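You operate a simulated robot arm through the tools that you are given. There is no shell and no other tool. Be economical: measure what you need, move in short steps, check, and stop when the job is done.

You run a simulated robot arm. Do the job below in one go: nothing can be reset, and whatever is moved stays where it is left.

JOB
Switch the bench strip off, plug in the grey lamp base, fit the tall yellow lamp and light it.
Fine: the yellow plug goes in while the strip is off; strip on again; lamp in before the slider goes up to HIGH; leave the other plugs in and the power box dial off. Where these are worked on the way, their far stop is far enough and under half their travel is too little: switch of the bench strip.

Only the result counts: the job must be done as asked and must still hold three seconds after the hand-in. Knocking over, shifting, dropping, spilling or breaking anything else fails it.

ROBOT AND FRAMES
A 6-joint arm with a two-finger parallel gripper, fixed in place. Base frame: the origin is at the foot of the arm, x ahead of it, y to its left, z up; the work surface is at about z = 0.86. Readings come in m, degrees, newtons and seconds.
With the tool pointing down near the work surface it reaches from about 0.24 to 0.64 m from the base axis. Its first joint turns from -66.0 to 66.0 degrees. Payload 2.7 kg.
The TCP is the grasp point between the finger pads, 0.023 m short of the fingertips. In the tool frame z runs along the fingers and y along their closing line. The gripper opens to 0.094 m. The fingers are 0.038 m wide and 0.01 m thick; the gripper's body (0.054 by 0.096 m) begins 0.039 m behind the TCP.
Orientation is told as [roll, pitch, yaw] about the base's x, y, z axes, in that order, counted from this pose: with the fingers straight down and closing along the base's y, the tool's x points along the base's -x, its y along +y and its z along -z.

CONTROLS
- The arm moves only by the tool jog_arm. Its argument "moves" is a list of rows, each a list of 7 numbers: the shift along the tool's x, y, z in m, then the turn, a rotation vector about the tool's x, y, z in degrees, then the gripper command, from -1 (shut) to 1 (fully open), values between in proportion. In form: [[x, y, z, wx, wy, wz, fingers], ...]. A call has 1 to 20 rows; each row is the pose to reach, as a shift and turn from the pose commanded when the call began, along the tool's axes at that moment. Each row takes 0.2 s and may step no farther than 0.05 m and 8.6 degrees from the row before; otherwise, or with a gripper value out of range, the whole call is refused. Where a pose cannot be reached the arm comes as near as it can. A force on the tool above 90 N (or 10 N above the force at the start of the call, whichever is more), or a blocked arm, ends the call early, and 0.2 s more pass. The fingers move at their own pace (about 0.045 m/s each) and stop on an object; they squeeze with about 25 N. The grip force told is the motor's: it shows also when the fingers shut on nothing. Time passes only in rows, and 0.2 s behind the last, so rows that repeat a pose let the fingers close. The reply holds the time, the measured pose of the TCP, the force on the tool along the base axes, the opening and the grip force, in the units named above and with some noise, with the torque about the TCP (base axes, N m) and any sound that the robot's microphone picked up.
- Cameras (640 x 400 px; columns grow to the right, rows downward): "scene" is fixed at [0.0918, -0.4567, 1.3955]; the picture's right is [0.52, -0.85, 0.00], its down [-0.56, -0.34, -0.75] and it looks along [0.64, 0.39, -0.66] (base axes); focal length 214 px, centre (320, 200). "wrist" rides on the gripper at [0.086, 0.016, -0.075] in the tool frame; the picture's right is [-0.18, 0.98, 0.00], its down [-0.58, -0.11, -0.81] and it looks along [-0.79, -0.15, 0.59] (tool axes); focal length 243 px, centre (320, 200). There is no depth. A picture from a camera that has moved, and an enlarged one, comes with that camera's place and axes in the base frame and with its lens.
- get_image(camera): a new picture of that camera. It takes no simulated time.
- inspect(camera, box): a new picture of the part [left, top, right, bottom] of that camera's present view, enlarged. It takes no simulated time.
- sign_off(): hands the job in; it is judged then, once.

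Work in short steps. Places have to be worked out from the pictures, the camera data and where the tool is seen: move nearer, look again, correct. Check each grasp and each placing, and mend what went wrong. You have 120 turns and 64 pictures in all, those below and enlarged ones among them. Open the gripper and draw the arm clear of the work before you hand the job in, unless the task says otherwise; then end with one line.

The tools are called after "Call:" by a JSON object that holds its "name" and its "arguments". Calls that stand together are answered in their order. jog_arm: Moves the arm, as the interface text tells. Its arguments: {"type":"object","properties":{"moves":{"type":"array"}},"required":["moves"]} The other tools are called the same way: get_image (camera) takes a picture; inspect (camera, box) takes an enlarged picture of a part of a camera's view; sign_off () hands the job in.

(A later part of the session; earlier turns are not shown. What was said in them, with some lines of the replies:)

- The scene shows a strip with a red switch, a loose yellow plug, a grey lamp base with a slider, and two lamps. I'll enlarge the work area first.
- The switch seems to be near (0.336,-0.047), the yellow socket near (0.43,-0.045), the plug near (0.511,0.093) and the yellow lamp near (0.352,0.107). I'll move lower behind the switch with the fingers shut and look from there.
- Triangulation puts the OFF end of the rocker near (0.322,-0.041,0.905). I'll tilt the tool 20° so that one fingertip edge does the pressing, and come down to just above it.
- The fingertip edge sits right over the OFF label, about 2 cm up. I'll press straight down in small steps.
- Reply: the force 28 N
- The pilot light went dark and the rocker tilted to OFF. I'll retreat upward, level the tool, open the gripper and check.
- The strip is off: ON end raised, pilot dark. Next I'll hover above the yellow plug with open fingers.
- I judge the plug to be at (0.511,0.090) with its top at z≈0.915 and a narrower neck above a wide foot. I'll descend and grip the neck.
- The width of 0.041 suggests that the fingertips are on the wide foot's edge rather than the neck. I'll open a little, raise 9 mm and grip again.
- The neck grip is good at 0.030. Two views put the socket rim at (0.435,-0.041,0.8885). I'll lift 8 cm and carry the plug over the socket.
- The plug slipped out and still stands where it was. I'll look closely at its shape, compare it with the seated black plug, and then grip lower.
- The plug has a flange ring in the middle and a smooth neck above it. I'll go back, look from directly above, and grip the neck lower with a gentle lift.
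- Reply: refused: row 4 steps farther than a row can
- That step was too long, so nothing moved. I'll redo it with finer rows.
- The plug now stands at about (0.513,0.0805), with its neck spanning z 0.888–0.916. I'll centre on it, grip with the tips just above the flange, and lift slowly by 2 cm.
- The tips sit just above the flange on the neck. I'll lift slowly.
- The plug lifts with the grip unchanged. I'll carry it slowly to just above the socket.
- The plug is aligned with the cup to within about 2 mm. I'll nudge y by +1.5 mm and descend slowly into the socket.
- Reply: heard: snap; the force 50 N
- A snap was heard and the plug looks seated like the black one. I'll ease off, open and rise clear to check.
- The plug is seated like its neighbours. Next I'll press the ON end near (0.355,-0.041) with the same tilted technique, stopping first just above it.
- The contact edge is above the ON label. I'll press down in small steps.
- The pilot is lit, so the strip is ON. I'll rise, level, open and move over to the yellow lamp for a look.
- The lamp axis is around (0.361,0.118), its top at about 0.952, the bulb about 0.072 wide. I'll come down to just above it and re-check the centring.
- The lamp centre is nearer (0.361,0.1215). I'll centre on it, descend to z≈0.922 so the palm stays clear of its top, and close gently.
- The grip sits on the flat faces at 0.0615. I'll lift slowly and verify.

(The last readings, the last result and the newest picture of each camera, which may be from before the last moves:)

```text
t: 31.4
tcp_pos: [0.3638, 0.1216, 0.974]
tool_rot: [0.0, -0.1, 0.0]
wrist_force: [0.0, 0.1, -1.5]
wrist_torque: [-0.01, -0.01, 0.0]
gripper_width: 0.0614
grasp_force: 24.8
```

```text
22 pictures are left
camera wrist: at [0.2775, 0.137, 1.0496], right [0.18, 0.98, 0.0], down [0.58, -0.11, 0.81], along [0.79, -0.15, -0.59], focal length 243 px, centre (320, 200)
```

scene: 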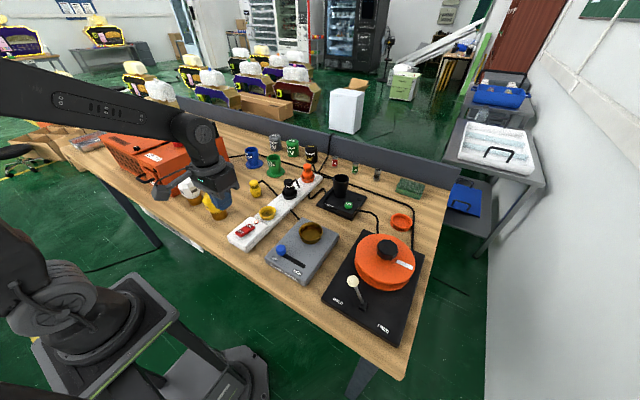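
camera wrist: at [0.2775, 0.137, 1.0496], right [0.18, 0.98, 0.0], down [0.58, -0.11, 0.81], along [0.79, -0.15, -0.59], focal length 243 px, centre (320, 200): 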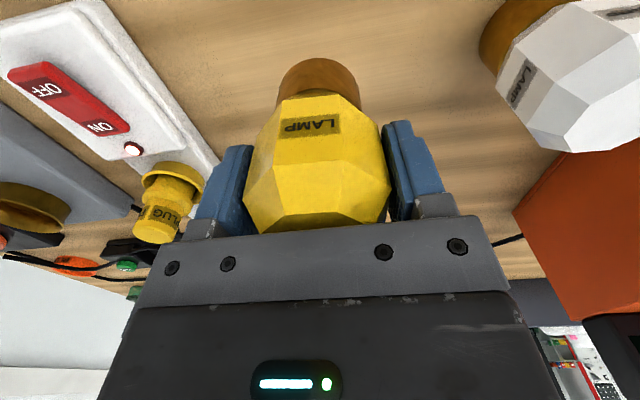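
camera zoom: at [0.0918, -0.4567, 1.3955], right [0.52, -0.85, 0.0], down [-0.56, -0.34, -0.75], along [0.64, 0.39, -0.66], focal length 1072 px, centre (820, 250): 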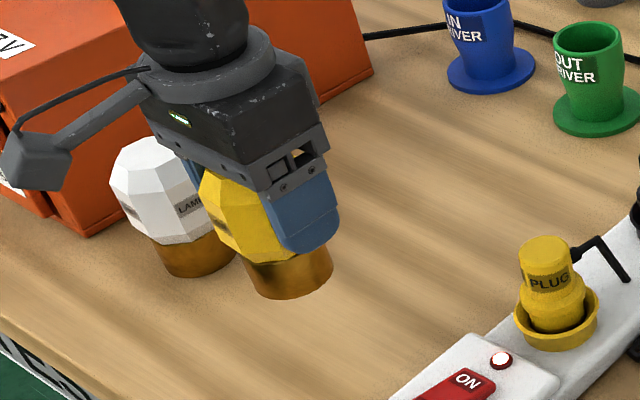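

The lamp is held firmly. I'll carry it over to the lamp base socket, estimated at (0.431,-0.218), keeping about 10 cm up.

Call:
{"name": "jog_arm", "arguments": {"moves": [[0, 0, -0.02, 0, 0, 0, -1], [0, 0, -0.045, 0, 0, 0, -1], [-0.002, -0.015, -0.057, 0, 0, 0, -1], [-0.006, -0.04, -0.057, 0, 0, 0, -1], [-0.013, -0.07, -0.057, 0, 0, 0, -1], [-0.02, -0.1, -0.057, 0, 0, 0, -1], [-0.026, -0.13, -0.057, 0, 0, 0, -1], [-0.032, -0.16, -0.057, 0, 0, 0, -1], [-0.038, -0.19, -0.057, 0, 0, 0, -1], [-0.044, -0.22, -0.057, 0, 0, 0, -1], [-0.05, -0.25, -0.057, 0, 0, 0, -1], [-0.056, -0.28, -0.057, 0, 0, 0, -1], [-0.062, -0.31, -0.057, 0, 0, 0, -1], [-0.065, -0.33, -0.057, 0, 0, 0, -1], [-0.067, -0.34, -0.057, 0, 0, 0, -1], [-0.067, -0.34, -0.057, 0, 0, 0, -1]]}}

Call:
{"name": "get_image", "arguments": {"camera": "wrist"}}

Call:
{"name": "inspect", "arguments": {"camera": "scene", "box": [260, 180, 360, 280]}}

```text
t: 34.8
tcp_pos: [0.4311, -0.2185, 1.0314]
tool_rot: [0.0, -0.1, 0.1]
wrist_force: [-0.1, -0.6, -0.9]
wrist_torque: [0.02, 0.01, 0.0]
gripper_width: 0.0615
grasp_force: 25.4
```

```text
21 pictures are left
camera wrist: at [0.3457, -0.2027, 1.1072], right [0.18, 0.98, 0.0], down [0.58, -0.11, 0.81], along [0.79, -0.15, -0.59], focal length 243 px, centre (320, 200)
```

wrist: 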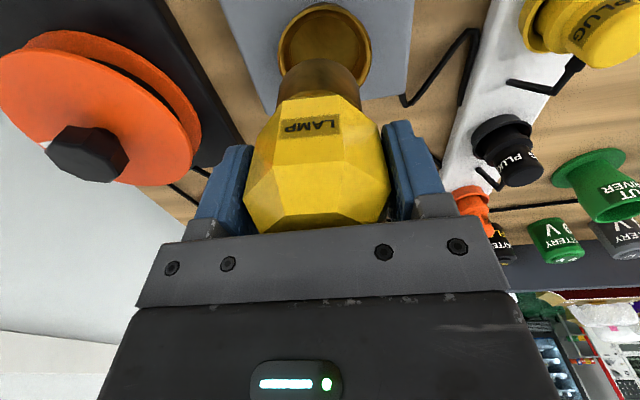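

```text
4.00 times, centred on (310, 230) of scene
camera zoom: at [0.0918, -0.4567, 1.3955], right [0.52, -0.85, 0.0], down [-0.56, -0.34, -0.75], along [0.64, 0.39, -0.66], focal length 858 px, centre (360, 80)
```

zoom: 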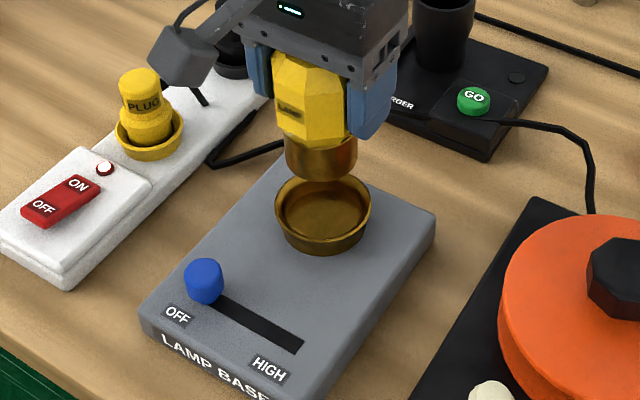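

The lamp is over the base and roughly aligned. I'll lower it to about 1 cm above the rim and compare the relative positions there.

Call:
{"name": "jog_arm", "arguments": {"moves": [[0, 0.001, 0.015, 0, 0, 0, -1], [0, 0.002, 0.03, 0, 0, 0, -1], [0, 0.002, 0.045, 0, 0, 0, -1], [0, 0.002, 0.052, 0, 0, 0, -1], [0, 0.002, 0.052, 0, 0, 0, -1]]}}

Call:
{"name": "inspect", "arguments": {"camera": "scene", "box": [285, 200, 345, 250]}}

Call:
{"name": "inspect", "arguments": {"camera": "wrist", "box": [240, 0, 400, 110]}}

```text
t: 36.0
tcp_pos: [0.4289, -0.2173, 0.9806]
tool_rot: [0.0, -0.1, 0.0]
wrist_force: [-0.3, 0.1, -1.2]
wrist_torque: [0.0, -0.02, 0.0]
gripper_width: 0.0614
grasp_force: 25.1
```

```text
8.00 times, centred on (315, 225) of scene
camera zoom: at [0.0918, -0.4567, 1.3955], right [0.52, -0.85, 0.0], down [-0.56, -0.34, -0.75], along [0.64, 0.39, -0.66], focal length 1716 px, centre (360, 0)
```

zoom: 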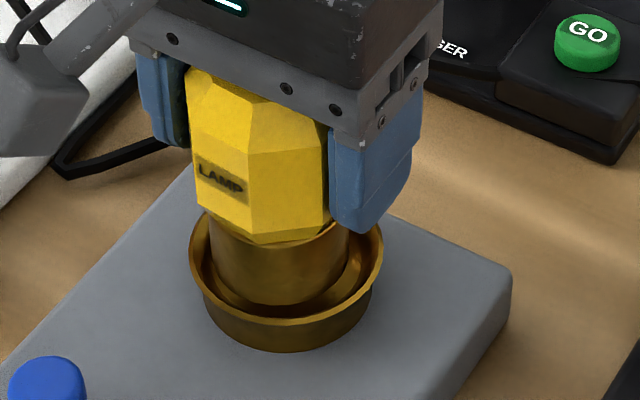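

```text
3.64 times, centred on (320, 55) of wrist
camera zoom: at [0.3435, -0.2013, 1.0557], right [0.18, 0.98, 0.0], down [0.58, -0.11, 0.81], along [0.79, -0.15, -0.59], focal length 882 px, centre (320, 727)
```

zoom: 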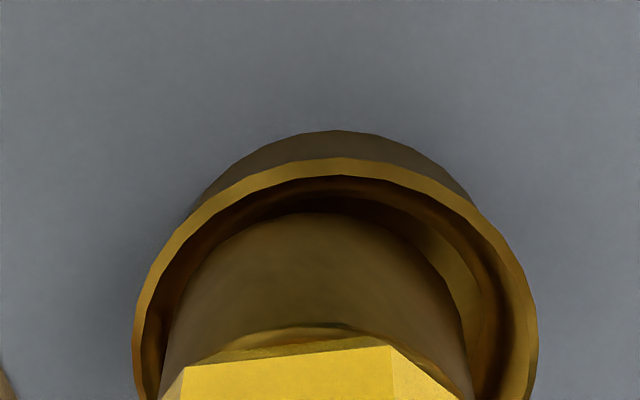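

Comparing both views, the rim centre lies about 7.5 mm further in x and 2 mm in +y from the lamp. I'll shift by that and look again.

Call:
{"name": "jog_arm", "arguments": {"moves": [[-0.0075, 0.002, 0, 0, 0, 0, -1], [-0.0075, 0.002, 0, 0, 0, 0, -1], [-0.0075, 0.002, 0, 0, 0, 0, -1]]}}

Call:
{"name": "inspect", "arguments": {"camera": "scene", "box": [285, 200, 345, 250]}}

Call:
{"name": "inspect", "arguments": {"camera": "wrist", "box": [240, 0, 400, 110]}}

```text
t: 36.8
tcp_pos: [0.4358, -0.2144, 0.9801]
tool_rot: [0.0, -0.1, 0.0]
wrist_force: [0.0, -0.5, -1.6]
wrist_torque: [0.02, 0.01, -0.03]
gripper_width: 0.0616
grasp_force: 25.0
```

```text
8.00 times, centred on (315, 225) of scene
camera zoom: at [0.0918, -0.4567, 1.3955], right [0.52, -0.85, 0.0], down [-0.56, -0.34, -0.75], along [0.64, 0.39, -0.66], focal length 1716 px, centre (360, 0)
```

zoom: 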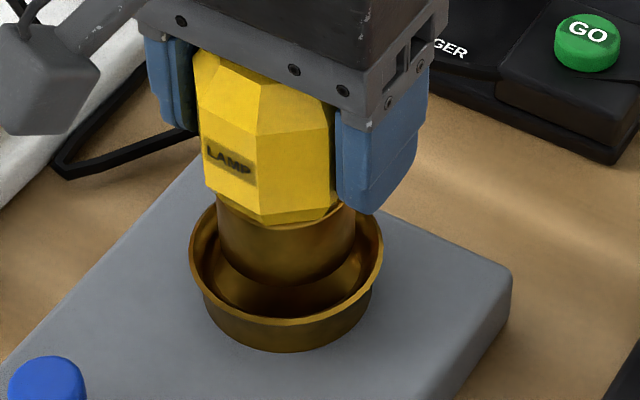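

```text
3.64 times, centred on (320, 55) of wrist
camera zoom: at [0.3514, -0.199, 1.056], right [0.18, 0.98, 0.0], down [0.58, -0.11, 0.81], along [0.79, -0.15, -0.59], focal length 882 px, centre (320, 727)
```

zoom: 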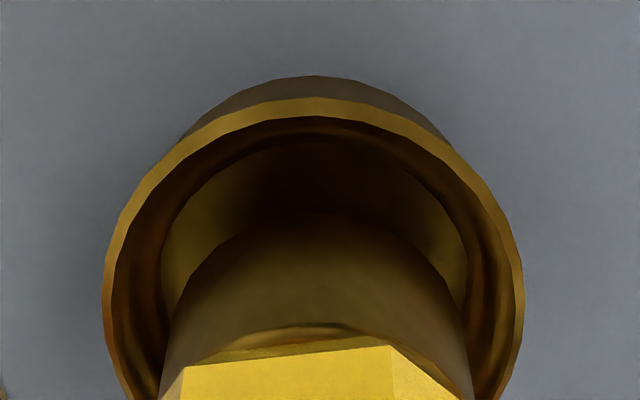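

Both views now show the lamp centred over the cup. I'll descend slowly until it seats.

Call:
{"name": "jog_arm", "arguments": {"moves": [[0, 0, 0.006, 0, 0, 0, -1], [0, 0, 0.012, 0, 0, 0, -1], [0, 0, 0.017, 0, 0, 0, -1], [0, 0, 0.022, 0, 0, 0, -1], [0, 0, 0.026, 0, 0, 0, -1], [0, 0, 0.03, 0, 0, 0, -1], [0, 0, 0.033, 0, 0, 0, -1]]}}

Call:
{"name": "inspect", "arguments": {"camera": "scene", "box": [285, 200, 345, 250]}}

```text
t: 38.4
tcp_pos: [0.4386, -0.2148, 0.9495]
tool_rot: [-0.2, -0.5, 0.2]
wrist_force: [-2.9, 3.7, 37.4]
wrist_torque: [0.6, 0.49, -0.02]
gripper_width: 0.0617
grasp_force: 25.2
```

```text
8.00 times, centred on (315, 225) of scene
camera zoom: at [0.0912, -0.4564, 1.3956], right [0.52, -0.85, 0.0], down [-0.56, -0.34, -0.75], along [0.64, 0.39, -0.66], focal length 1716 px, centre (360, 0)
```

zoom: 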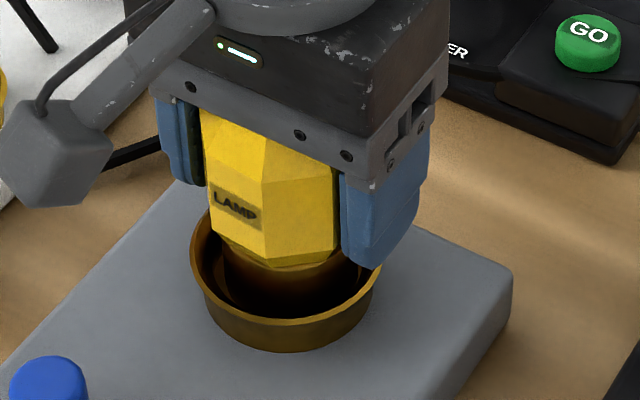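

It met resistance at 37 N with no snap. The torque suggests contact on the -x/+y side, so I'll ease up, shift slightly to +x/-y, and press again.

Call:
{"name": "jog_arm", "arguments": {"moves": [[0, 0, -0.004, 0, 0, 0, -1], [-0.001, -0.0015, -0.004, 0, 0, 0, -1], [-0.001, -0.0015, -0.001, 0, 0, 0, -1], [-0.001, -0.0015, 0.002, 0, 0, 0, -1], [-0.001, -0.0015, 0.004, 0, 0, 0, -1]]}}

```text
t: 39.6
tcp_pos: [0.4385, -0.2162, 0.9497]
tool_rot: [-0.1, -0.6, 0.1]
wrist_force: [-15.2, 21.2, 62.9]
wrist_torque: [0.92, 0.93, 0.06]
gripper_width: 0.0615
grasp_force: 25.1
```

Now the wall pushes toward -x/+y, so the lamp must go the other way. I'll ease up, shift by (-0.0035,+0.004), and press while watching.

Call:
{"name": "jog_arm", "arguments": {"moves": [[0, 0, -0.008, 0, 0, 0, -1], [0.0035, 0.004, -0.008, 0, 0, 0, -1], [0.0035, 0.004, -0.004, 0, 0, 0, -1], [0.0035, 0.004, -0.001, 0, 0, 0, -1], [0.0035, 0.004, 0.001, 0, 0, 0, -1]]}}

Call:
{"name": "inspect", "arguments": {"camera": "scene", "box": [285, 200, 345, 250]}}

```text
t: 40.8
tcp_pos: [0.4358, -0.2147, 0.9506]
tool_rot: [-0.5, -0.9, 0.1]
wrist_force: [-20.8, -10.3, 66.2]
wrist_torque: [0.51, 1.05, 0.23]
gripper_width: 0.0617
grasp_force: 25.7
```

```text
8.00 times, centred on (315, 225) of scene
camera zoom: at [0.0903, -0.4566, 1.3956], right [0.52, -0.85, 0.0], down [-0.56, -0.34, -0.75], along [0.64, 0.39, -0.66], focal length 1716 px, centre (360, 0)
```

zoom: 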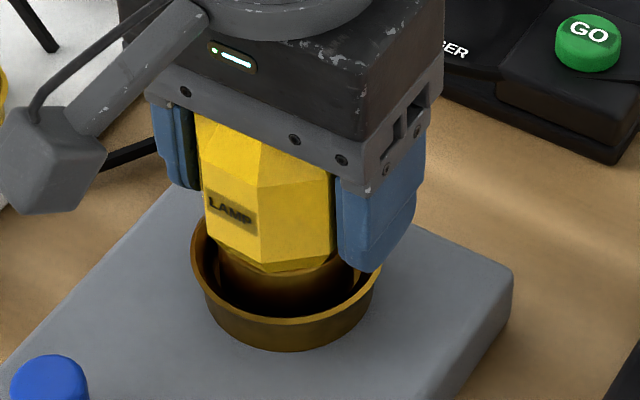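

The contact moved to the +y side, so the y optimum lies between the two tries, and x still wants -x. I'll ease up, correct, and press again.

Call:
{"name": "jog_arm", "arguments": {"moves": [[0, 0, -0.008, 0, 0, 0, -1], [0.003, -0.0018, -0.008, 0, 0, 0, -1], [0.003, -0.0018, -0.004, 0, 0, 0, -1], [0.003, -0.0018, -0.001, 0, 0, 0, -1], [0.003, -0.0018, 0.001, 0, 0, 0, -1]]}}

```text
t: 42.0
tcp_pos: [0.4334, -0.2133, 0.9512]
tool_rot: [-0.4, -1.1, 0.1]
wrist_force: [-5.0, 17.1, 70.4]
wrist_torque: [0.99, 1.53, -0.14]
gripper_width: 0.0616
grasp_force: 25.3
```

The contact now sits on the -x edge, so the lamp should go toward +x after all. The best estimate is near the first spot. I'll do a small search pattern around there with a lighter press to let it drop into the bore.

Call:
{"name": "jog_arm", "arguments": {"moves": [[0, 0, -0.007, 0, 0, 0, -1], [-0.0065, -0.0007, -0.007, 0, 0, 0, -1], [-0.0065, -0.0007, -0.003, 0, 0, 0, -1], [-0.0065, 0.001, -0.002, 0, 0, 0, -1], [-0.008, 0.001, -0.002, 0, 0, 0, -1], [-0.0095, -0.0007, -0.002, 0, 0, 0, -1], [-0.008, -0.0025, -0.002, 0, 0, 0, -1], [-0.0065, -0.0007, -0.002, 0, 0, 0, -1], [-0.0075, -0.0007, -0.002, 0, 0, 0, -1]]}}

Call:
{"name": "inspect", "arguments": {"camera": "wrist", "box": [200, 0, 440, 180]}}

```text
t: 44.0
tcp_pos: [0.4411, -0.2167, 0.9502]
tool_rot: [-0.5, -0.7, 0.0]
wrist_force: [-22.9, -9.9, 58.8]
wrist_torque: [0.26, 0.67, -0.17]
gripper_width: 0.0612
grasp_force: 25.1
```

```text
2.22 times, centred on (320, 90) of wrist
camera zoom: at [0.3541, -0.1997, 1.0251], right [0.18, 0.98, -0.01], down [0.57, -0.1, 0.81], along [0.8, -0.15, -0.58], focal length 539 px, centre (320, 444)
```

zoom: 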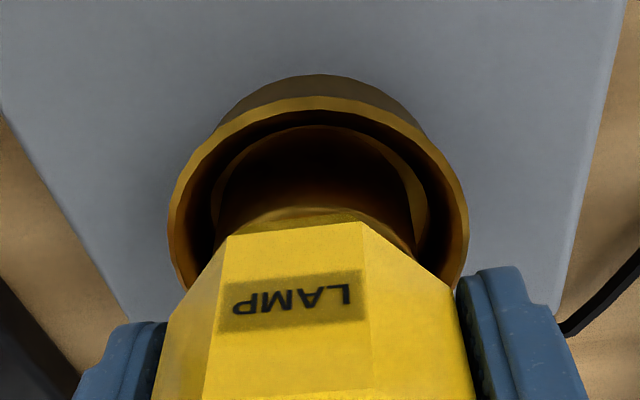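

The contact height barely changes with lateral position, so the lamp probably rests on a flat floor and may already be in. I'll pull up a little to see whether it's held.

Call:
{"name": "jog_arm", "arguments": {"moves": [[0, 0, -0.006, 0, 0, 0, -1], [0, 0, -0.01, 0, 0, 0, -1], [0, 0, -0.01, 0, 0, 0, -1]]}}

Call:
{"name": "inspect", "arguments": {"camera": "wrist", "box": [200, 0, 440, 180]}}

Call:
{"name": "inspect", "arguments": {"camera": "scene", "box": [285, 200, 345, 250]}}

```text
t: 44.8
tcp_pos: [0.4385, -0.2139, 0.9509]
tool_rot: [0.2, 0.1, 0.0]
wrist_force: [0.1, -1.7, -2.2]
wrist_torque: [-0.14, -0.07, 0.04]
gripper_width: 0.0614
grasp_force: 24.8
```

```text
2.22 times, centred on (320, 90) of wrist
camera zoom: at [0.3538, -0.1973, 1.0276], right [0.18, 0.98, 0.0], down [0.58, -0.11, 0.8], along [0.79, -0.15, -0.59], focal length 539 px, centre (320, 444)
```

zoom: 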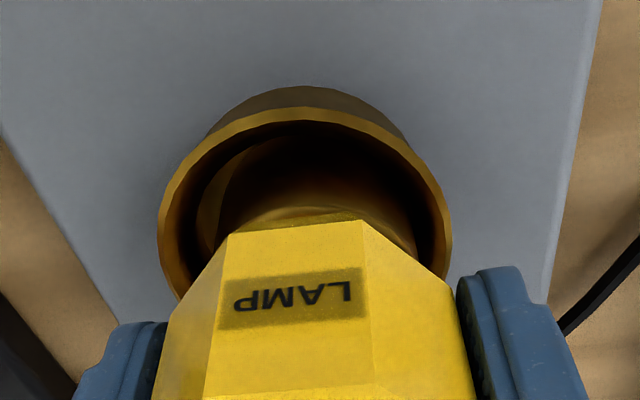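

```text
8.00 times, centred on (315, 225) of scene
camera zoom: at [0.0919, -0.4567, 1.3955], right [0.52, -0.85, 0.0], down [-0.56, -0.34, -0.75], along [0.64, 0.39, -0.66], focal length 1716 px, centre (360, 0)
```

zoom: 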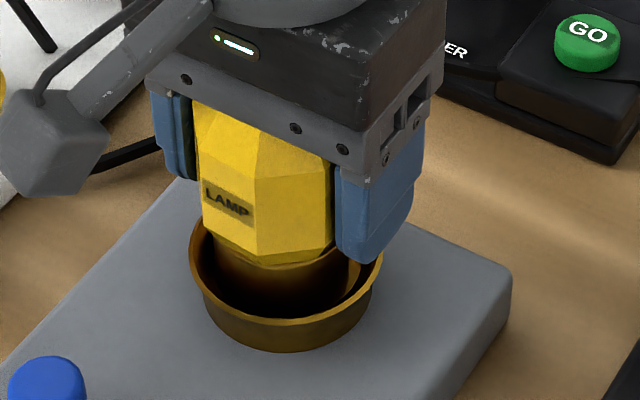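

The lamp is free and not locked. In both views it sits about 2.7 mm too far +y and 1.9 mm too far +x relative to the cup. I'll correct that and press straight down more firmly.

Call:
{"name": "jog_arm", "arguments": {"moves": [[0.0018, -0.0024, 0, 0, 0, 0, -1], [0.0018, -0.0024, 0, 0, 0, 0, -1], [0.0018, -0.0024, 0.003, 0, 0, 0, -1], [0.0018, -0.0024, 0.006, 0, 0, 0, -1], [0.0018, -0.0024, 0.009, 0, 0, 0, -1], [0.0018, -0.0024, 0.0105, 0, 0, 0, -1]]}}

```text
t: 46.2
tcp_pos: [0.4372, -0.2167, 0.9506]
tool_rot: [-0.4, -0.8, 0.0]
wrist_force: [-21.6, 4.9, 65.5]
wrist_torque: [0.63, 0.71, 0.02]
gripper_width: 0.0615
grasp_force: 24.6
```

The lamp still hasn't clicked. I'll reduce the press to a moderate level and twist the lamp back and forth to overcome friction and find the seat.

Call:
{"name": "jog_arm", "arguments": {"moves": [[0, 0, -0.004, 0, 0, 0, -1], [0, 0, -0.003, 0, 0, 8, -1], [0, 0, -0.003, 0, 0, 16, -1], [0, 0, -0.003, 0, 0, 24, -1], [0, 0, -0.003, 0, 0, 16, -1], [0, 0, -0.003, 0, 0, 8, -1], [0, 0, -0.003, 0, 0, 0, -1], [0, 0, -0.003, 0, 0, -8, -1], [0, 0, -0.003, 0, 0, -16, -1], [0, 0, -0.003, 0, 0, -24, -1], [0, 0, -0.003, 0, 0, -16, -1], [0, 0, -0.003, 0, 0, -8, -1], [0, 0, -0.003, 0, 0, 0, -1]]}}

```text
t: 49.0
tcp_pos: [0.4392, -0.2175, 0.9502]
tool_rot: [-0.4, -0.7, 0.0]
wrist_force: [-2.6, 10.3, 47.0]
wrist_torque: [0.48, 1.0, 0.42]
gripper_width: 0.0617
grasp_force: 24.7
```

No click yet. I'll lift the lamp about 1 mm off the floor and find the cup's centre by feeling its walls, starting with +x.

Call:
{"name": "jog_arm", "arguments": {"moves": [[0, 0, -0.006, 0, 0, 0, -1], [0, 0, -0.006, 0, 0, 0, -1], [0, 0, -0.006, 0, 0, 0, -1]]}}

Call:
{"name": "jog_arm", "arguments": {"moves": [[-0.002, 0, 0, 0, 0, 0, -1], [-0.004, 0, 0, 0, 0, 0, -1], [-0.006, 0, 0, 0, 0, 0, -1], [-0.006, 0, 0, 0, 0, 0, -1]]}}

Call:
{"name": "jog_arm", "arguments": {"moves": [[0.004, 0, 0, 0, 0, 0, -1], [0.008, 0, 0, 0, 0, 0, -1], [0.012, 0, 0, 0, 0, 0, -1], [0.012, 0, 0, 0, 0, 0, -1]]}}

Call:
{"name": "jog_arm", "arguments": {"moves": [[-0.006, 0.002, 0, 0, 0, 0, -1], [-0.006, 0.004, 0, 0, 0, 0, -1], [-0.006, 0.006, 0, 0, 0, 0, -1], [-0.006, 0.006, 0, 0, 0, 0, -1]]}}

Call:
{"name": "jog_arm", "arguments": {"moves": [[0, -0.004, 0, 0, 0, 0, -1], [0, -0.008, 0, 0, 0, 0, -1], [0, -0.012, 0, 0, 0, 0, -1], [0, -0.012, 0, 0, 0, 0, -1]]}}

```text
t: 49.8
tcp_pos: [0.4369, -0.2177, 0.951]
tool_rot: [0.0, -0.1, -0.1]
wrist_force: [2.7, -2.3, 8.1]
wrist_torque: [-0.08, -0.35, -0.07]
gripper_width: 0.0614
grasp_force: 25.0
```

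```text
t: 50.8
tcp_pos: [0.442, -0.2175, 0.9518]
tool_rot: [0.2, 0.2, 0.0]
wrist_force: [-16.8, 3.9, 11.3]
wrist_torque: [0.25, 0.59, -0.07]
gripper_width: 0.0617
grasp_force: 25.1
```

```text
t: 51.8
tcp_pos: [0.4334, -0.2153, 0.9517]
tool_rot: [-0.1, -0.5, -0.1]
wrist_force: [12.3, 2.5, 1.3]
wrist_torque: [-0.01, -0.47, -0.03]
gripper_width: 0.0617
grasp_force: 24.4
```

```text
t: 52.8
tcp_pos: [0.4371, -0.2123, 0.9523]
tool_rot: [-0.1, -0.1, -0.1]
wrist_force: [-6.2, -18.1, 6.3]
wrist_torque: [-0.93, 0.44, -0.06]
gripper_width: 0.0615
grasp_force: 25.2
```

```text
t: 53.8
tcp_pos: [0.4384, -0.2184, 0.9517]
tool_rot: [0.4, 0.0, 0.1]
wrist_force: [-6.7, 32.8, 14.1]
wrist_torque: [1.23, 0.43, 0.02]
gripper_width: 0.0623
grasp_force: 24.1
```

The walls were felt: the centre is about 1.3 mm toward +y and 0.7 mm toward -x of my reference. I'll go there and press straight down.

Call:
{"name": "jog_arm", "arguments": {"moves": [[0.0008, 0.004, 0, 0, 0, 0, -1], [0.0008, 0.0073, 0, 0, 0, 0, -1], [0.0008, 0.0073, 0, 0, 0, 0, -1]]}}

Call:
{"name": "jog_arm", "arguments": {"moves": [[0, 0, 0.003, 0, 0, 0, -1], [0, 0, 0.005, 0, 0, 0, -1], [0, 0, 0.007, 0, 0, 0, -1], [0, 0, 0.009, 0, 0, 0, -1], [0, 0, 0.009, 0, 0, 0, -1]]}}

```text
t: 54.6
tcp_pos: [0.4368, -0.2163, 0.9521]
tool_rot: [-0.1, -0.1, -0.1]
wrist_force: [0.5, 0.1, -0.2]
wrist_torque: [-0.11, 0.01, 0.01]
gripper_width: 0.0618
grasp_force: 25.1
```

```text
t: 55.8
tcp_pos: [0.4393, -0.2167, 0.9511]
tool_rot: [-0.4, -0.9, -0.1]
wrist_force: [-8.0, 10.0, 62.6]
wrist_torque: [0.76, 1.48, -0.04]
gripper_width: 0.0613
grasp_force: 24.4
```

The lamp may be slightly pitched between the fingers. I'll ease off, release it in the cup so it settles, back up and look.

Call:
{"name": "jog_arm", "arguments": {"moves": [[0, 0, -0.007, 0, 0, 0, -1], [0, 0, -0.007, 0, 0, 0, -1], [0, 0, -0.007, 0, 0, 0, 0.6], [0, 0, -0.007, 0, 0, 0, 1], [0, 0, -0.007, 0, 0, 0, 1], [0, 0, -0.007, 0, 0, 0, 1]]}}

Call:
{"name": "jog_arm", "arguments": {"moves": [[0, 0, -0.02, 0, 0, 0, 1], [0, 0, -0.05, 0, 0, 0, 1], [0.02, 0, -0.09, 0, 0, 0, 1], [0.05, 0.01, -0.12, 0, 0, 0, 1], [0.05, 0.01, -0.12, 0, 0, 0, 1]]}}

Call:
{"name": "get_image", "arguments": {"camera": "wrist"}}

Call:
{"name": "inspect", "arguments": {"camera": "scene", "box": [270, 190, 350, 260]}}

```text
t: 57.2
tcp_pos: [0.4377, -0.216, 0.9514]
tool_rot: [-0.1, -0.2, 0.0]
wrist_force: [4.1, -1.5, 20.4]
wrist_torque: [0.04, 0.26, 0.0]
gripper_width: 0.0942
grasp_force: 0.0
```

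```text
t: 58.4
tcp_pos: [0.3846, -0.2037, 1.0683]
tool_rot: [0.1, 0.0, 0.0]
wrist_force: [-0.2, 0.4, 0.0]
wrist_torque: [0.0, -0.03, 0.0]
gripper_width: 0.0938
grasp_force: 0.1
```

```text
10 pictures are left
camera wrist: at [0.2986, -0.1887, 1.1441], right [0.18, 0.98, 0.0], down [0.58, -0.11, 0.81], along [0.79, -0.15, -0.59], focal length 243 px, centre (320, 200)
```

wrist: 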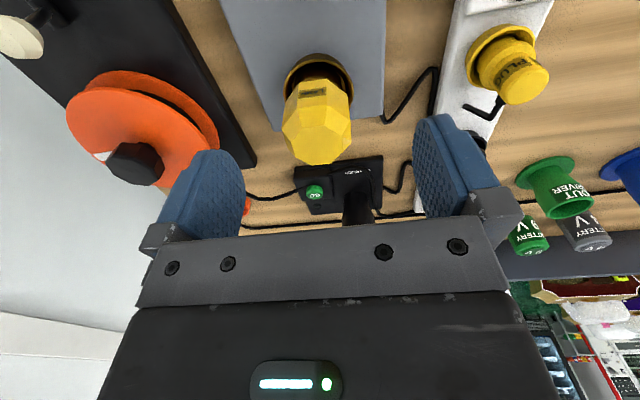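

```text
5.71 times, centred on (310, 225) of scene
camera zoom: at [0.0918, -0.4567, 1.3955], right [0.52, -0.85, 0.0], down [-0.56, -0.34, -0.75], along [0.64, 0.39, -0.66], focal length 1226 px, centre (377, 57)
```

zoom: 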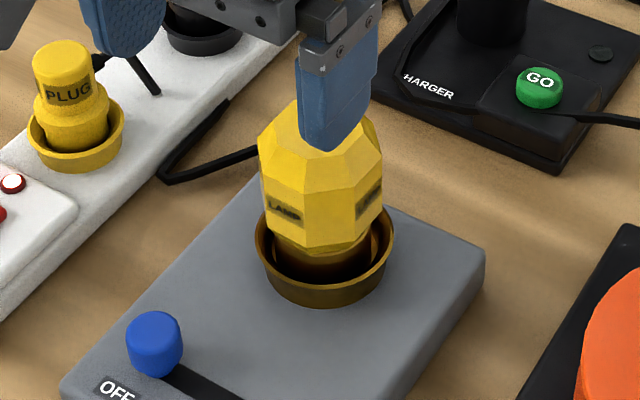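

With the fingers open the palm read 20 N, so the palm had been pressing on the lamp top and the lamp is on the cup's floor. I'll look closely at its seating.

Call:
{"name": "inspect", "arguments": {"camera": "wrist", "box": [260, 30, 380, 130]}}

```text
4.00 times, centred on (320, 80) of wrist
camera zoom: at [0.2986, -0.1887, 1.1441], right [0.18, 0.98, 0.0], down [0.58, -0.11, 0.81], along [0.79, -0.15, -0.59], focal length 970 px, centre (320, 680)
```

zoom: 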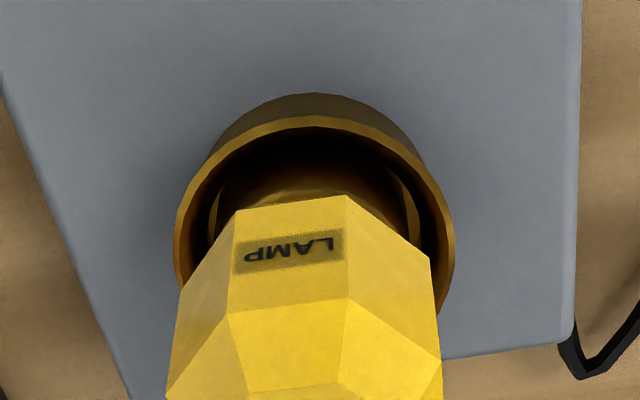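

The lamp stands centred and upright in the cup. To make sure it's fully seated, I'll shut the fingers and press axially on the centre of its flat top.

Call:
{"name": "jog_arm", "arguments": {"moves": [[0, 0, 0, 0, 0, 0, 0], [0, 0, 0, 0, 0, 0, -1], [0, 0, 0, 0, 0, 0, -1], [0, 0, 0, 0, 0, 0, -1], [0, 0, 0, 0, 0, 0, -1], [-0.025, -0.006, 0, 0, 0, 0, -1], [-0.0505, -0.0115, 0, 0, 0, 0, -1], [-0.0505, -0.0115, 0.02, 0, 0, 0, -1], [-0.0505, -0.0115, 0.035, 0, 0, 0, -1], [-0.0505, -0.0115, 0.035, 0, 0, 0, -1]]}}

Call:
{"name": "jog_arm", "arguments": {"moves": [[0, 0, 0.005, 0, 0, 0, -1], [0, 0, 0.01, 0, 0, 0, -1], [0, 0, 0.015, 0, 0, 0, -1], [0, 0, 0.02, 0, 0, 0, -1], [0, 0, 0.024, 0, 0, 0, -1], [0, 0, 0.027, 0, 0, 0, -1]]}}

```text
t: 60.6
tcp_pos: [0.4385, -0.2175, 1.0365]
tool_rot: [0.1, -0.1, 0.0]
wrist_force: [-1.2, -0.3, -0.1]
wrist_torque: [0.03, 0.03, -0.01]
gripper_width: 0.0
grasp_force: 25.3
```

```text
t: 62.0
tcp_pos: [0.4377, -0.2175, 1.0132]
tool_rot: [-0.2, -0.5, 0.0]
wrist_force: [-8.5, 4.8, 38.5]
wrist_torque: [0.16, 0.91, -0.07]
gripper_width: 0.0
grasp_force: 24.5
```

The lamp top is at 0.990. The contact is on the -x finger edge because the arm pitches slightly under load. I'll pre-tilt +1.2° and press harder along the axis.

Call:
{"name": "jog_arm", "arguments": {"moves": [[0, 0, -0.006, 0, 1.2, 0, -1], [0, 0, -0.002, 0, 1.2, 0, -1], [0, 0, 0.001, 0, 1.2, 0, -1], [0, 0, 0.003, 0, 1.2, 0, -1], [0, 0, 0.004, 0, 1.2, 0, -1]]}}

```text
t: 63.2
tcp_pos: [0.4383, -0.2192, 1.0121]
tool_rot: [-0.6, 0.0, -0.1]
wrist_force: [-10.3, 10.7, 64.1]
wrist_torque: [0.29, 0.97, -0.07]
gripper_width: 0.0
grasp_force: 25.0
```

The earlier "lift" never actually raised the lamp, because its top was already against the palm, so it may be held after all. I'll go up, level and open, then regrip for a real but gentle lift test.

Call:
{"name": "jog_arm", "arguments": {"moves": [[0, 0, -0.02, 0, -1.2, 0, -1], [0, 0, -0.05, 0, -1.2, 0, 0], [0, 0, -0.06, 0, -1.2, 0, 1], [0, 0, -0.06, 0, -1.2, 0, 1], [0, 0, -0.06, 0, -1.2, 0, 1], [0, 0, -0.06, 0, -1.2, 0, 1], [0, 0, -0.06, 0, -1.2, 0, 1]]}}

Call:
{"name": "inspect", "arguments": {"camera": "scene", "box": [275, 190, 345, 250]}}

```text
t: 64.8
tcp_pos: [0.4389, -0.2177, 1.0632]
tool_rot: [0.0, -0.1, 0.0]
wrist_force: [-0.2, -0.1, -0.2]
wrist_torque: [0.03, 0.02, -0.01]
gripper_width: 0.0937
grasp_force: 0.0
```

```text
6.67 times, centred on (310, 220) of scene
camera zoom: at [0.0918, -0.4567, 1.3955], right [0.52, -0.85, 0.0], down [-0.56, -0.34, -0.75], along [0.64, 0.39, -0.66], focal length 1430 px, centre (387, 67)
```

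zoom: 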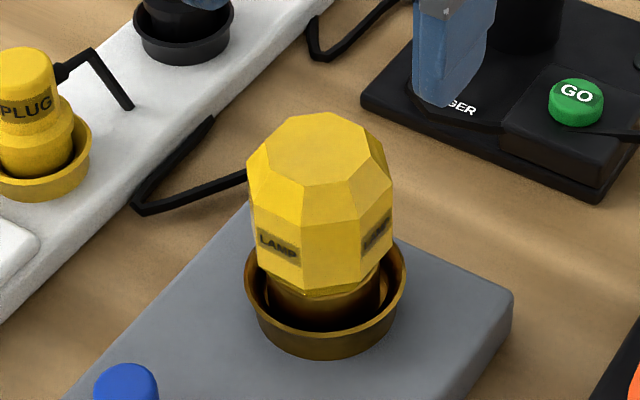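

The lamp stands upright and centred in the cup. I'll go down to grip with the palm clear, then lift gently by 5 mm and read the force.

Call:
{"name": "jog_arm", "arguments": {"moves": [[0.001, 0.001, 0.04, 0, 0, 0, 1], [0.001, 0.001, 0.08, 0, 0, 0, 1], [0.001, 0.001, 0.1, 0, 0, 0, 1], [0.001, 0.001, 0.1, 0, 0, 0, 0.6], [0.001, 0.001, 0.1, 0, 0, 0, 0], [0.001, 0.001, 0.1, 0, 0, 0, -1], [0.001, 0.001, 0.1, 0, 0, 0, -1], [0.001, 0.001, 0.1, 0, 0, 0, -1]]}}

Call:
{"name": "jog_arm", "arguments": {"moves": [[0, 0, -0.002, 0, 0, 0, -1], [0, 0, -0.004, 0, 0, 0, -1], [0, 0, -0.005, 0, 0, 0, -1], [0, 0, -0.005, 0, 0, 0, -1]]}}

```text
t: 66.6
tcp_pos: [0.4385, -0.2158, 0.9661]
tool_rot: [0.0, 0.0, -0.1]
wrist_force: [0.9, 1.2, -0.4]
wrist_torque: [0.09, -0.03, -0.02]
gripper_width: 0.0614
grasp_force: 24.8
```

```text
t: 67.6
tcp_pos: [0.4383, -0.2168, 0.9696]
tool_rot: [0.0, -0.1, -0.1]
wrist_force: [2.1, 2.2, -0.9]
wrist_torque: [0.15, -0.09, -0.02]
gripper_width: 0.0609
grasp_force: 25.3
```

The lamp lifts freely, so it isn't latched. All measurements (floor at ≈0.896, lamp centred, no further travel at 64 N) say that it simply stands in this loose cup. I'll set it back down, release it and back off upward.

Call:
{"name": "jog_arm", "arguments": {"moves": [[0, 0, 0.003, 0, 0, 0, -1], [0, 0, 0.006, 0, 0, 0, -1], [0, 0, 0.006, 0, 0, 0, -1], [0, 0, 0.006, 0, 0, 0, -1]]}}

Call:
{"name": "jog_arm", "arguments": {"moves": [[0, 0, 0.002, 0, 0, 0, -1], [0, 0, 0.004, 0, 0, 0, -1], [0, 0, 0.006, 0, 0, 0, -1], [0, 0, 0.006, 0, 0, 0, -1]]}}

```text
t: 68.6
tcp_pos: [0.4383, -0.2163, 0.964]
tool_rot: [-0.2, -0.3, 0.0]
wrist_force: [-0.9, 2.3, 23.8]
wrist_torque: [0.41, 0.22, -0.05]
gripper_width: 0.0615
grasp_force: 24.9
```

```text
t: 69.6
tcp_pos: [0.4368, -0.2156, 0.9559]
tool_rot: [0.0, -0.1, 0.1]
wrist_force: [2.6, -1.6, 15.2]
wrist_torque: [0.21, -0.03, -0.06]
gripper_width: 0.0616
grasp_force: 25.0
```

The TCP went down 8 mm with the force dropping; either the grip slipped or the lamp moved deeper. I'll press a bit further to see where the palm meets the top.

Call:
{"name": "jog_arm", "arguments": {"moves": [[0, 0, 0.002, 0, 0, 0, -1], [0, 0, 0.004, 0, 0, 0, -1], [0, 0, 0.006, 0, 0, 0, -1], [0, 0, 0.008, 0, 0, 0, -1], [0, 0, 0.008, 0, 0, 0, -1]]}}

```text
t: 70.8
tcp_pos: [0.4378, -0.2162, 0.9505]
tool_rot: [-0.1, -0.2, 0.0]
wrist_force: [-5.7, 0.6, 31.7]
wrist_torque: [0.24, 0.59, -0.02]
gripper_width: 0.0616
grasp_force: 25.0
```

The palm contact is at the same height, so the lamp is on the floor. One last firm press with a small pre-tilt, to rule out a stiff latch.

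Call:
{"name": "jog_arm", "arguments": {"moves": [[0, 0, 0.001, 0, 1, 0, -1], [0, 0, 0.003, 0, 1, 0, -1], [0, 0, 0.005, 0, 1, 0, -1], [0, 0, 0.006, 0, 1, 0, -1], [0, 0, 0.006, 0, 1, 0, -1]]}}

```text
t: 72.0
tcp_pos: [0.4389, -0.2152, 0.9508]
tool_rot: [-0.3, 0.1, 0.0]
wrist_force: [-15.4, 9.4, 63.2]
wrist_torque: [0.93, 0.45, 0.11]
gripper_width: 0.0616
grasp_force: 25.2
```

Still no change. Before trying the slider, I'll try a clockwise quarter turn under light load, in case the lamp needs turning in.

Call:
{"name": "jog_arm", "arguments": {"moves": [[0, 0, -0.005, 0, -1, 0, -1], [0, 0, -0.0055, 0, -1, 8, -1], [0, 0, -0.0055, 0, -1, 16, -1], [0, 0, -0.0055, 0, -1, 24, -1], [0, 0, -0.0055, 0, -1, 32, -1], [0, 0, -0.0055, 0, -1, 40, -1], [0, 0, -0.0055, 0, -1, 48, -1], [0, 0, -0.0055, 0, -1, 56, -1], [0, 0, -0.0055, 0, -1, 64, -1], [0, 0, -0.0055, 0, -1, 72, -1], [0, 0, -0.0055, 0, -1, 80, -1], [0, 0, -0.0055, 0, -1, 80, -1]]}}

```text
t: 74.6
tcp_pos: [0.4358, -0.2197, 0.9508]
tool_rot: [-0.4, -0.9, -80.0]
wrist_force: [-32.8, -20.6, 42.6]
wrist_torque: [0.09, 0.99, 0.64]
gripper_width: 0.0613
grasp_force: 25.4
```

No change from turning. I'll ease the load, and use this orientation, which grips across x, to read the residual side forces.

Call:
{"name": "jog_arm", "arguments": {"moves": [[0, 0, -0.004, 0, 0, 0, -1], [0, 0, -0.006, 0, 0, 0, -1], [0, 0, -0.006, 0, 0, 0, -1], [0, 0, -0.006, 0, 0, 0, -1]]}}

Call:
{"name": "inspect", "arguments": {"camera": "scene", "box": [275, 190, 345, 250]}}

```text
t: 75.6
tcp_pos: [0.4351, -0.2164, 0.9523]
tool_rot: [-0.6, -0.5, -80.1]
wrist_force: [-20.9, -14.6, 2.2]
wrist_torque: [-0.67, 0.91, 0.33]
gripper_width: 0.0623
grasp_force: 24.7
```

```text
6.67 times, centred on (310, 220) of scene
camera zoom: at [0.0912, -0.457, 1.3954], right [0.52, -0.85, 0.0], down [-0.56, -0.34, -0.75], along [0.64, 0.39, -0.66], focal length 1430 px, centre (387, 67)
```

zoom: 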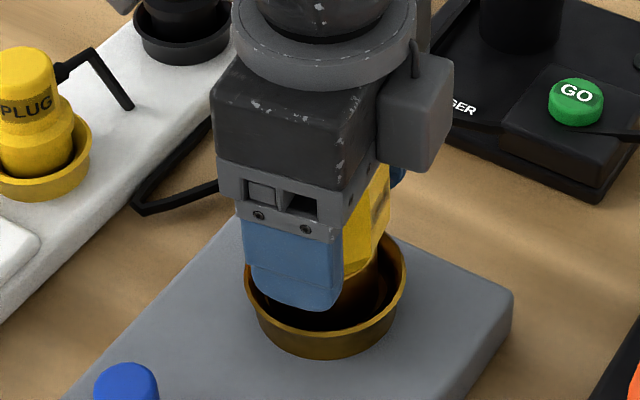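

Side forces show that the lamp leans against the +x/+y wall. I'll open, regrip across x, lift 2 mm, and probe the walls along x with a firm grip in that direction.

Call:
{"name": "jog_arm", "arguments": {"moves": [[0, 0, 0, 0, 0, 0, 0.7], [0, 0, 0, 0, 0, 0, 0.7], [0, 0, -0.01, 0, 0, 0, 0.7], [0, 0, -0.01, 0, 0, 0, 0], [0, 0, -0.01, 0, 0, 0, -1], [0, 0, -0.01, 0, 0, 0, -1], [0, 0, -0.01, 0, 0, 0, -1], [0, 0, -0.013, 0, 0, 0, -1], [0, 0, -0.013, 0, 0, 0, -1]]}}

Call:
{"name": "jog_arm", "arguments": {"moves": [[0, 0.002, 0, 0, 0, 0, -1], [0, 0.004, 0, 0, 0, 0, -1], [0, 0.006, 0, 0, 0, 0, -1], [0, 0.006, 0, 0, 0, 0, -1]]}}

Call:
{"name": "jog_arm", "arguments": {"moves": [[0, -0.004, 0, 0, 0, 0, -1], [0, -0.008, 0, 0, 0, 0, -1], [0, -0.012, 0, 0, 0, 0, -1], [0, -0.012, 0, 0, 0, 0, -1]]}}

```text
t: 77.6
tcp_pos: [0.4378, -0.2155, 0.9669]
tool_rot: [-0.5, -0.5, -80.0]
wrist_force: [-10.2, -3.4, -4.0]
wrist_torque: [-0.21, 0.75, 0.01]
gripper_width: 0.0615
grasp_force: 24.8
```

```text
t: 78.6
tcp_pos: [0.4423, -0.2157, 0.9695]
tool_rot: [-0.6, -0.5, -80.0]
wrist_force: [-32.0, -7.2, 17.1]
wrist_torque: [-0.35, 1.67, 0.04]
gripper_width: 0.0641
grasp_force: 24.7
```

```text
t: 79.6
tcp_pos: [0.4319, -0.2161, 0.9673]
tool_rot: [-0.2, -0.6, -80.0]
wrist_force: [-0.2, -0.8, -2.0]
wrist_torque: [0.01, 0.01, 0.01]
gripper_width: 0.0613
grasp_force: 25.4
```

At x=0.432 the lamp is free, while x≥0.436 touches the +x wall, so the cup centre lies further toward -x. I'll probe on to -x.

Call:
{"name": "jog_arm", "arguments": {"moves": [[0, -0.002, 0, 0, 0, 0, -1], [0, -0.003, 0, 0, 0, 0, -1], [0, -0.003, 0, 0, 0, 0, -1]]}}

Call:
{"name": "jog_arm", "arguments": {"moves": [[0, -0.002, 0, 0, 0, 0, -1], [0, -0.003, 0, 0, 0, 0, -1], [0, -0.003, 0, 0, 0, 0, -1]]}}

```text
t: 80.4
tcp_pos: [0.4303, -0.2182, 0.9676]
tool_rot: [-0.1, -0.6, -79.9]
wrist_force: [8.1, 3.3, -0.8]
wrist_torque: [0.23, -0.57, 0.05]
gripper_width: 0.0611
grasp_force: 25.0
```

```text
t: 81.2
tcp_pos: [0.4284, -0.2172, 0.9688]
tool_rot: [0.0, -0.8, -79.9]
wrist_force: [21.7, 11.4, 6.1]
wrist_torque: [0.69, -1.28, 0.0]
gripper_width: 0.0612
grasp_force: 24.9
```

The walls give a centre about 7 mm back toward +x from here (x≈0.433), with ±2.3 mm play. I'll go there, lower and press.

Call:
{"name": "jog_arm", "arguments": {"moves": [[0, 0.004, 0, 0, 0, 0, -1], [0, 0.0072, 0, 0, 0, 0, -1], [0, 0.0072, 0, 0, 0, 0, -1], [0, 0.0072, 0.003, 0, 0, 0, -1], [0, 0.0072, 0.006, 0, 0, 0, -1], [0, 0.0072, 0.009, 0, 0, 0, -1], [0, 0.0072, 0.009, 0, 0, 0, -1]]}}

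```text
t: 82.8
tcp_pos: [0.4336, -0.2165, 0.9584]
tool_rot: [0.0, -0.6, -80.0]
wrist_force: [2.2, -3.8, 16.6]
wrist_torque: [-0.12, -0.23, -0.01]
gripper_width: 0.061
grasp_force: 24.8
```

It's at z 0.9584 with 17 N. I'll press further and watch for deeper travel or a snap.

Call:
{"name": "jog_arm", "arguments": {"moves": [[0, 0, 0.003, 0, 0, 0, -1], [0, 0, 0.006, 0, 0, 0, -1], [0, 0, 0.009, 0, 0, 0, -1], [0, 0, 0.011, 0, 0, 0, -1], [0, 0, 0.013, 0, 0, 0, -1]]}}

```text
t: 84.0
tcp_pos: [0.434, -0.2179, 0.95]
tool_rot: [0.1, -0.7, -80.0]
wrist_force: [-13.1, 13.1, 52.5]
wrist_torque: [0.67, 0.61, -0.03]
gripper_width: 0.0612
grasp_force: 25.3
```

Still at the floor height. I'll try once more with y shifted +1.5 mm to relieve the side force, pressing up to about 80 N.

Call:
{"name": "jog_arm", "arguments": {"moves": [[0, 0, -0.008, 0, 0, 0, -1], [0.0018, 0, -0.008, 0, 0, 0, -1], [0.0018, 0, -0.003, 0, 0, 0, -1], [0.0018, 0, 0.001, 0, 0, 0, -1], [0.0018, 0, 0.003, 0, 0, 0, -1]]}}

```text
t: 85.2
tcp_pos: [0.4337, -0.2168, 0.9499]
tool_rot: [0.2, -1.0, -79.9]
wrist_force: [-23.3, 5.7, 71.7]
wrist_torque: [0.61, 1.16, 0.03]
gripper_width: 0.061
grasp_force: 24.6
```

The floor is firm everywhere, so the lamp is in as far as it goes. I'll ease off, release, rise and turn the tool back, then check.

Call:
{"name": "jog_arm", "arguments": {"moves": [[0, 0, -0.005, 0, 0, 0, -1], [0, 0, -0.009, 0, 0, 0, -1], [0, 0, -0.009, 0, 0, 0, 0.6], [0, 0, -0.009, 0, 0, 0, 1], [0, 0, -0.012, 0, 0, 0, 1], [0, 0, -0.04, 0, 0, 0, 1], [0, 0, -0.08, 0, 0, 0, 1], [0, 0, -0.12, 0, 0, 0, 1]]}}

Call:
{"name": "jog_arm", "arguments": {"moves": [[0, 0, 0, 0, 0, -8, 0], [0, 0, 0, 0, 0, -16, 0], [0, 0, 0, 0, 0, -24, -1], [0, 0, 0, 0, 0, -32, -1], [0, 0, 0, 0, 0, -40, -1], [0, 0, 0, 0, 0, -48, -1], [0, 0, 0, 0, 0, -56, -1], [0, 0, 0, 0, 0, -64, -1], [0, 0, 0, 0, 0, -72, -1], [0, 0, 0, 0, 0, -80, -1], [0, 0, 0, 0, 0, -80, -1]]}}

Call:
{"name": "inspect", "arguments": {"camera": "scene", "box": [255, 190, 355, 280]}}

```text
t: 87.0
tcp_pos: [0.4339, -0.2135, 1.0607]
tool_rot: [-0.4, -0.5, -80.0]
wrist_force: [-0.9, 0.1, 0.2]
wrist_torque: [0.02, -0.01, -0.02]
gripper_width: 0.094
grasp_force: 0.1
```

```text
t: 89.4
tcp_pos: [0.4331, -0.2141, 1.0615]
tool_rot: [-0.6, 0.3, 0.0]
wrist_force: [0.6, 0.2, 0.7]
wrist_torque: [0.01, -0.03, -0.01]
gripper_width: 0.0001
grasp_force: 25.1
```

```text
4.44 times, centred on (305, 235) of scene
camera zoom: at [0.0918, -0.4567, 1.3955], right [0.52, -0.85, 0.0], down [-0.56, -0.34, -0.75], along [0.64, 0.39, -0.66], focal length 953 px, centre (387, 44)
```

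zoom: 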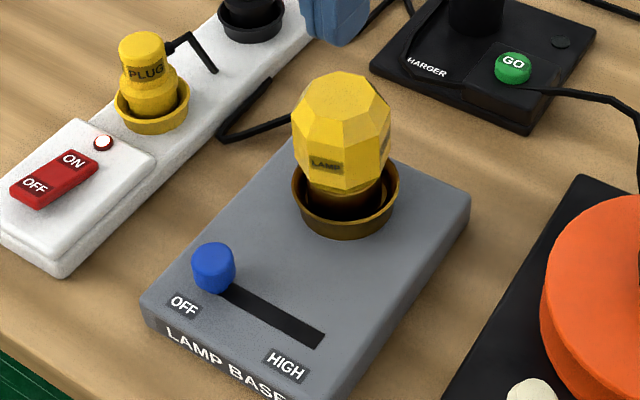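

The lamp stands fully in the cup, upright and centred. Next is the slider: knob at about (0.336,-0.185), with the slot running to -y. I'll place the closed fingers on its +y side.

Call:
{"name": "jog_arm", "arguments": {"moves": [[0.03, 0.022, 0, 0, 0, 0, -1], [0.06, 0.044, 0, 0, 0, 0, -1], [0.097, 0.07, 0, 0, 0, 0, -1], [0.097, 0.07, 0.045, 0, 0, 0, -1], [0.097, 0.07, 0.09, 0, 0, 0, -1], [0.097, 0.07, 0.125, 0, 0, 0, -1], [0.097, 0.07, 0.142, 0, 0, 0, -1], [0.097, 0.07, 0.142, 0, 0, 0, -1]]}}

Call:
{"name": "inspect", "arguments": {"camera": "scene", "box": [245, 190, 355, 280]}}

```text
t: 91.2
tcp_pos: [0.3355, -0.1444, 0.9195]
tool_rot: [-0.7, 0.2, 0.1]
wrist_force: [-0.3, -0.4, -0.1]
wrist_torque: [0.01, -0.04, -0.02]
gripper_width: 0.0
grasp_force: 25.1
```

```text
4.44 times, centred on (300, 235) of scene
camera zoom: at [0.0918, -0.4567, 1.3955], right [0.52, -0.85, 0.0], down [-0.56, -0.34, -0.75], along [0.64, 0.39, -0.66], focal length 953 px, centre (409, 44)
```

zoom: 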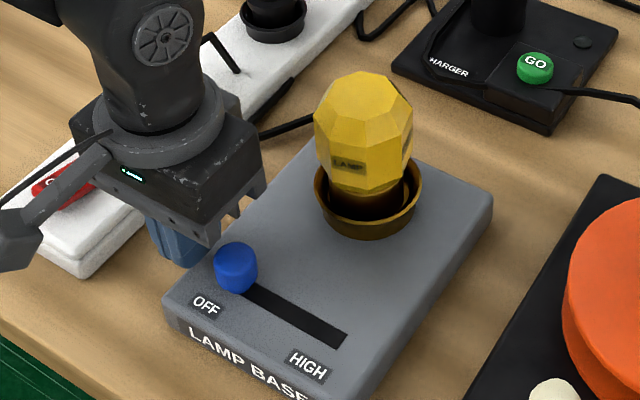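

The fingers are beside the knob. I'll push it toward HIGH in small steps.

Call:
{"name": "jog_arm", "arguments": {"moves": [[0, -0.01, 0, 0, 0, 0, -1], [0, -0.018, 0, 0, 0, 0, -1], [0, -0.026, 0, 0, 0, 0, -1], [0, -0.034, 0, 0, 0, 0, -1], [0, -0.042, 0, 0, 0, 0, -1], [0, -0.05, 0, 0, 0, 0, -1], [0, -0.058, 0, 0, 0, 0, -1], [0, -0.066, 0, 0, 0, 0, -1], [0, -0.074, 0, 0, 0, 0, -1], [0, -0.08, 0, 0, 0, 0, -1], [0, -0.08, 0, 0, 0, 0, -1]]}}

Call:
{"name": "inspect", "arguments": {"camera": "scene", "box": [255, 190, 365, 280]}}

```text
t: 93.6
tcp_pos: [0.3341, -0.2255, 0.9205]
tool_rot: [-0.6, 0.2, 0.0]
wrist_force: [-1.0, 0.8, 1.3]
wrist_torque: [0.01, 0.02, 0.0]
gripper_width: 0.0001
grasp_force: 24.9
```

```text
4.44 times, centred on (310, 235) of scene
camera zoom: at [0.0918, -0.4567, 1.3955], right [0.52, -0.85, 0.0], down [-0.56, -0.34, -0.75], along [0.64, 0.39, -0.66], focal length 953 px, centre (364, 44)
```

zoom: 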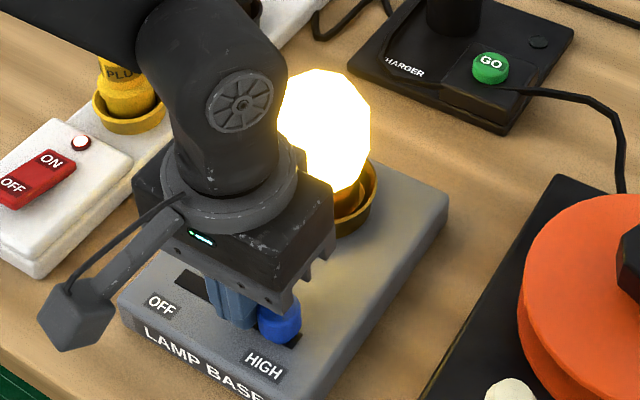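

The lamp is lit, so it counts as fitted. I'll push the knob on to its end stop.

Call:
{"name": "jog_arm", "arguments": {"moves": [[0, -0.004, 0, 0, 0, 0, -1], [0, -0.008, 0, 0, 0, 0, -1], [0, -0.012, 0, 0, 0, 0, -1], [0, -0.015, 0, 0, 0, 0, -1]]}}

```text
t: 94.4
tcp_pos: [0.3354, -0.2255, 0.9202]
tool_rot: [0.6, 0.8, 0.2]
wrist_force: [-1.9, 22.2, 13.2]
wrist_torque: [0.31, 0.03, 0.0]
gripper_width: 0.0
grasp_force: 24.8
stopped in row 4: the force on the tool passed its limit at 94 N (the readings are from after the stop); the commanded pose is now the measured one
```

The knob was already at its far stop. I'll back off in +y, rise clear, open the gripper and check everything.

Call:
{"name": "jog_arm", "arguments": {"moves": [[0, 0.008, 0, 0, 0, 0, -1], [0, 0.016, 0, 0, 0, 0, -1], [0, 0.016, -0.03, 0, 0, 0, -1], [0, 0.02, -0.07, 0, 0, 0, -1], [0, 0.03, -0.11, 0, 0, 0, -1], [0, 0.05, -0.15, 0, 0, 0, 0], [0.02, 0.09, -0.17, 0, 0, 0, 1], [0.03, 0.13, -0.18, 0, 0, 0, 1], [0.03, 0.16, -0.18, 0, 0, 0, 1], [0.03, 0.16, -0.18, 0, 0, 0, 1]]}}

Call:
{"name": "get_image", "arguments": {"camera": "scene"}}

Call:
{"name": "inspect", "arguments": {"camera": "scene", "box": [225, 160, 355, 280]}}

```text
t: 96.6
tcp_pos: [0.3076, -0.0665, 1.1008]
tool_rot: [0.4, 0.8, 0.1]
wrist_force: [0.3, 0.1, -0.6]
wrist_torque: [-0.01, -0.01, 0.03]
gripper_width: 0.0938
grasp_force: 0.0
```

```text
2 pictures are left
```

scene: 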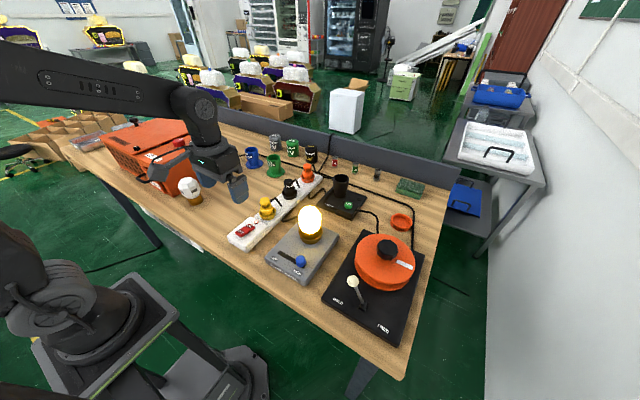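

```text
3.33 times, centred on (290, 220) of scene
camera zoom: at [0.0918, -0.4567, 1.3955], right [0.52, -0.85, 0.0], down [-0.56, -0.34, -0.75], along [0.64, 0.39, -0.66], focal length 715 px, centre (420, 133)
```

zoom: 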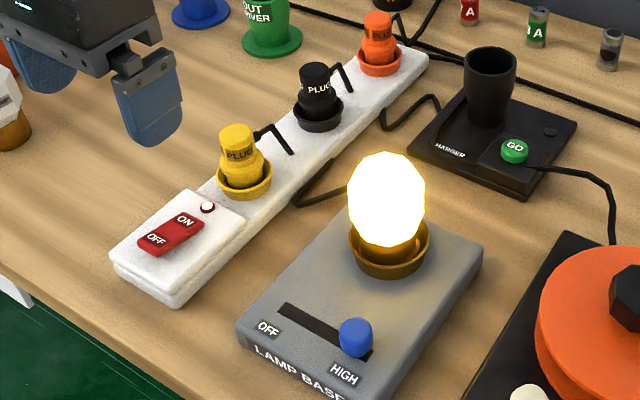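

The lamp is lit, the slider is at HIGH, the strip is on, all the plugs are in and the arm is clear. I'm handing in.

Call:
{"name": "sign_off", "arguments": {}}

```text
The job is handed in.
```

The job is handed in: I plugged in the yellow plug with the strip off and switched the strip back on, then fitted the yellow lamp and pushed the slider to HIGH, and the lamp is lit; the other plugs and the power box dial were left alone.
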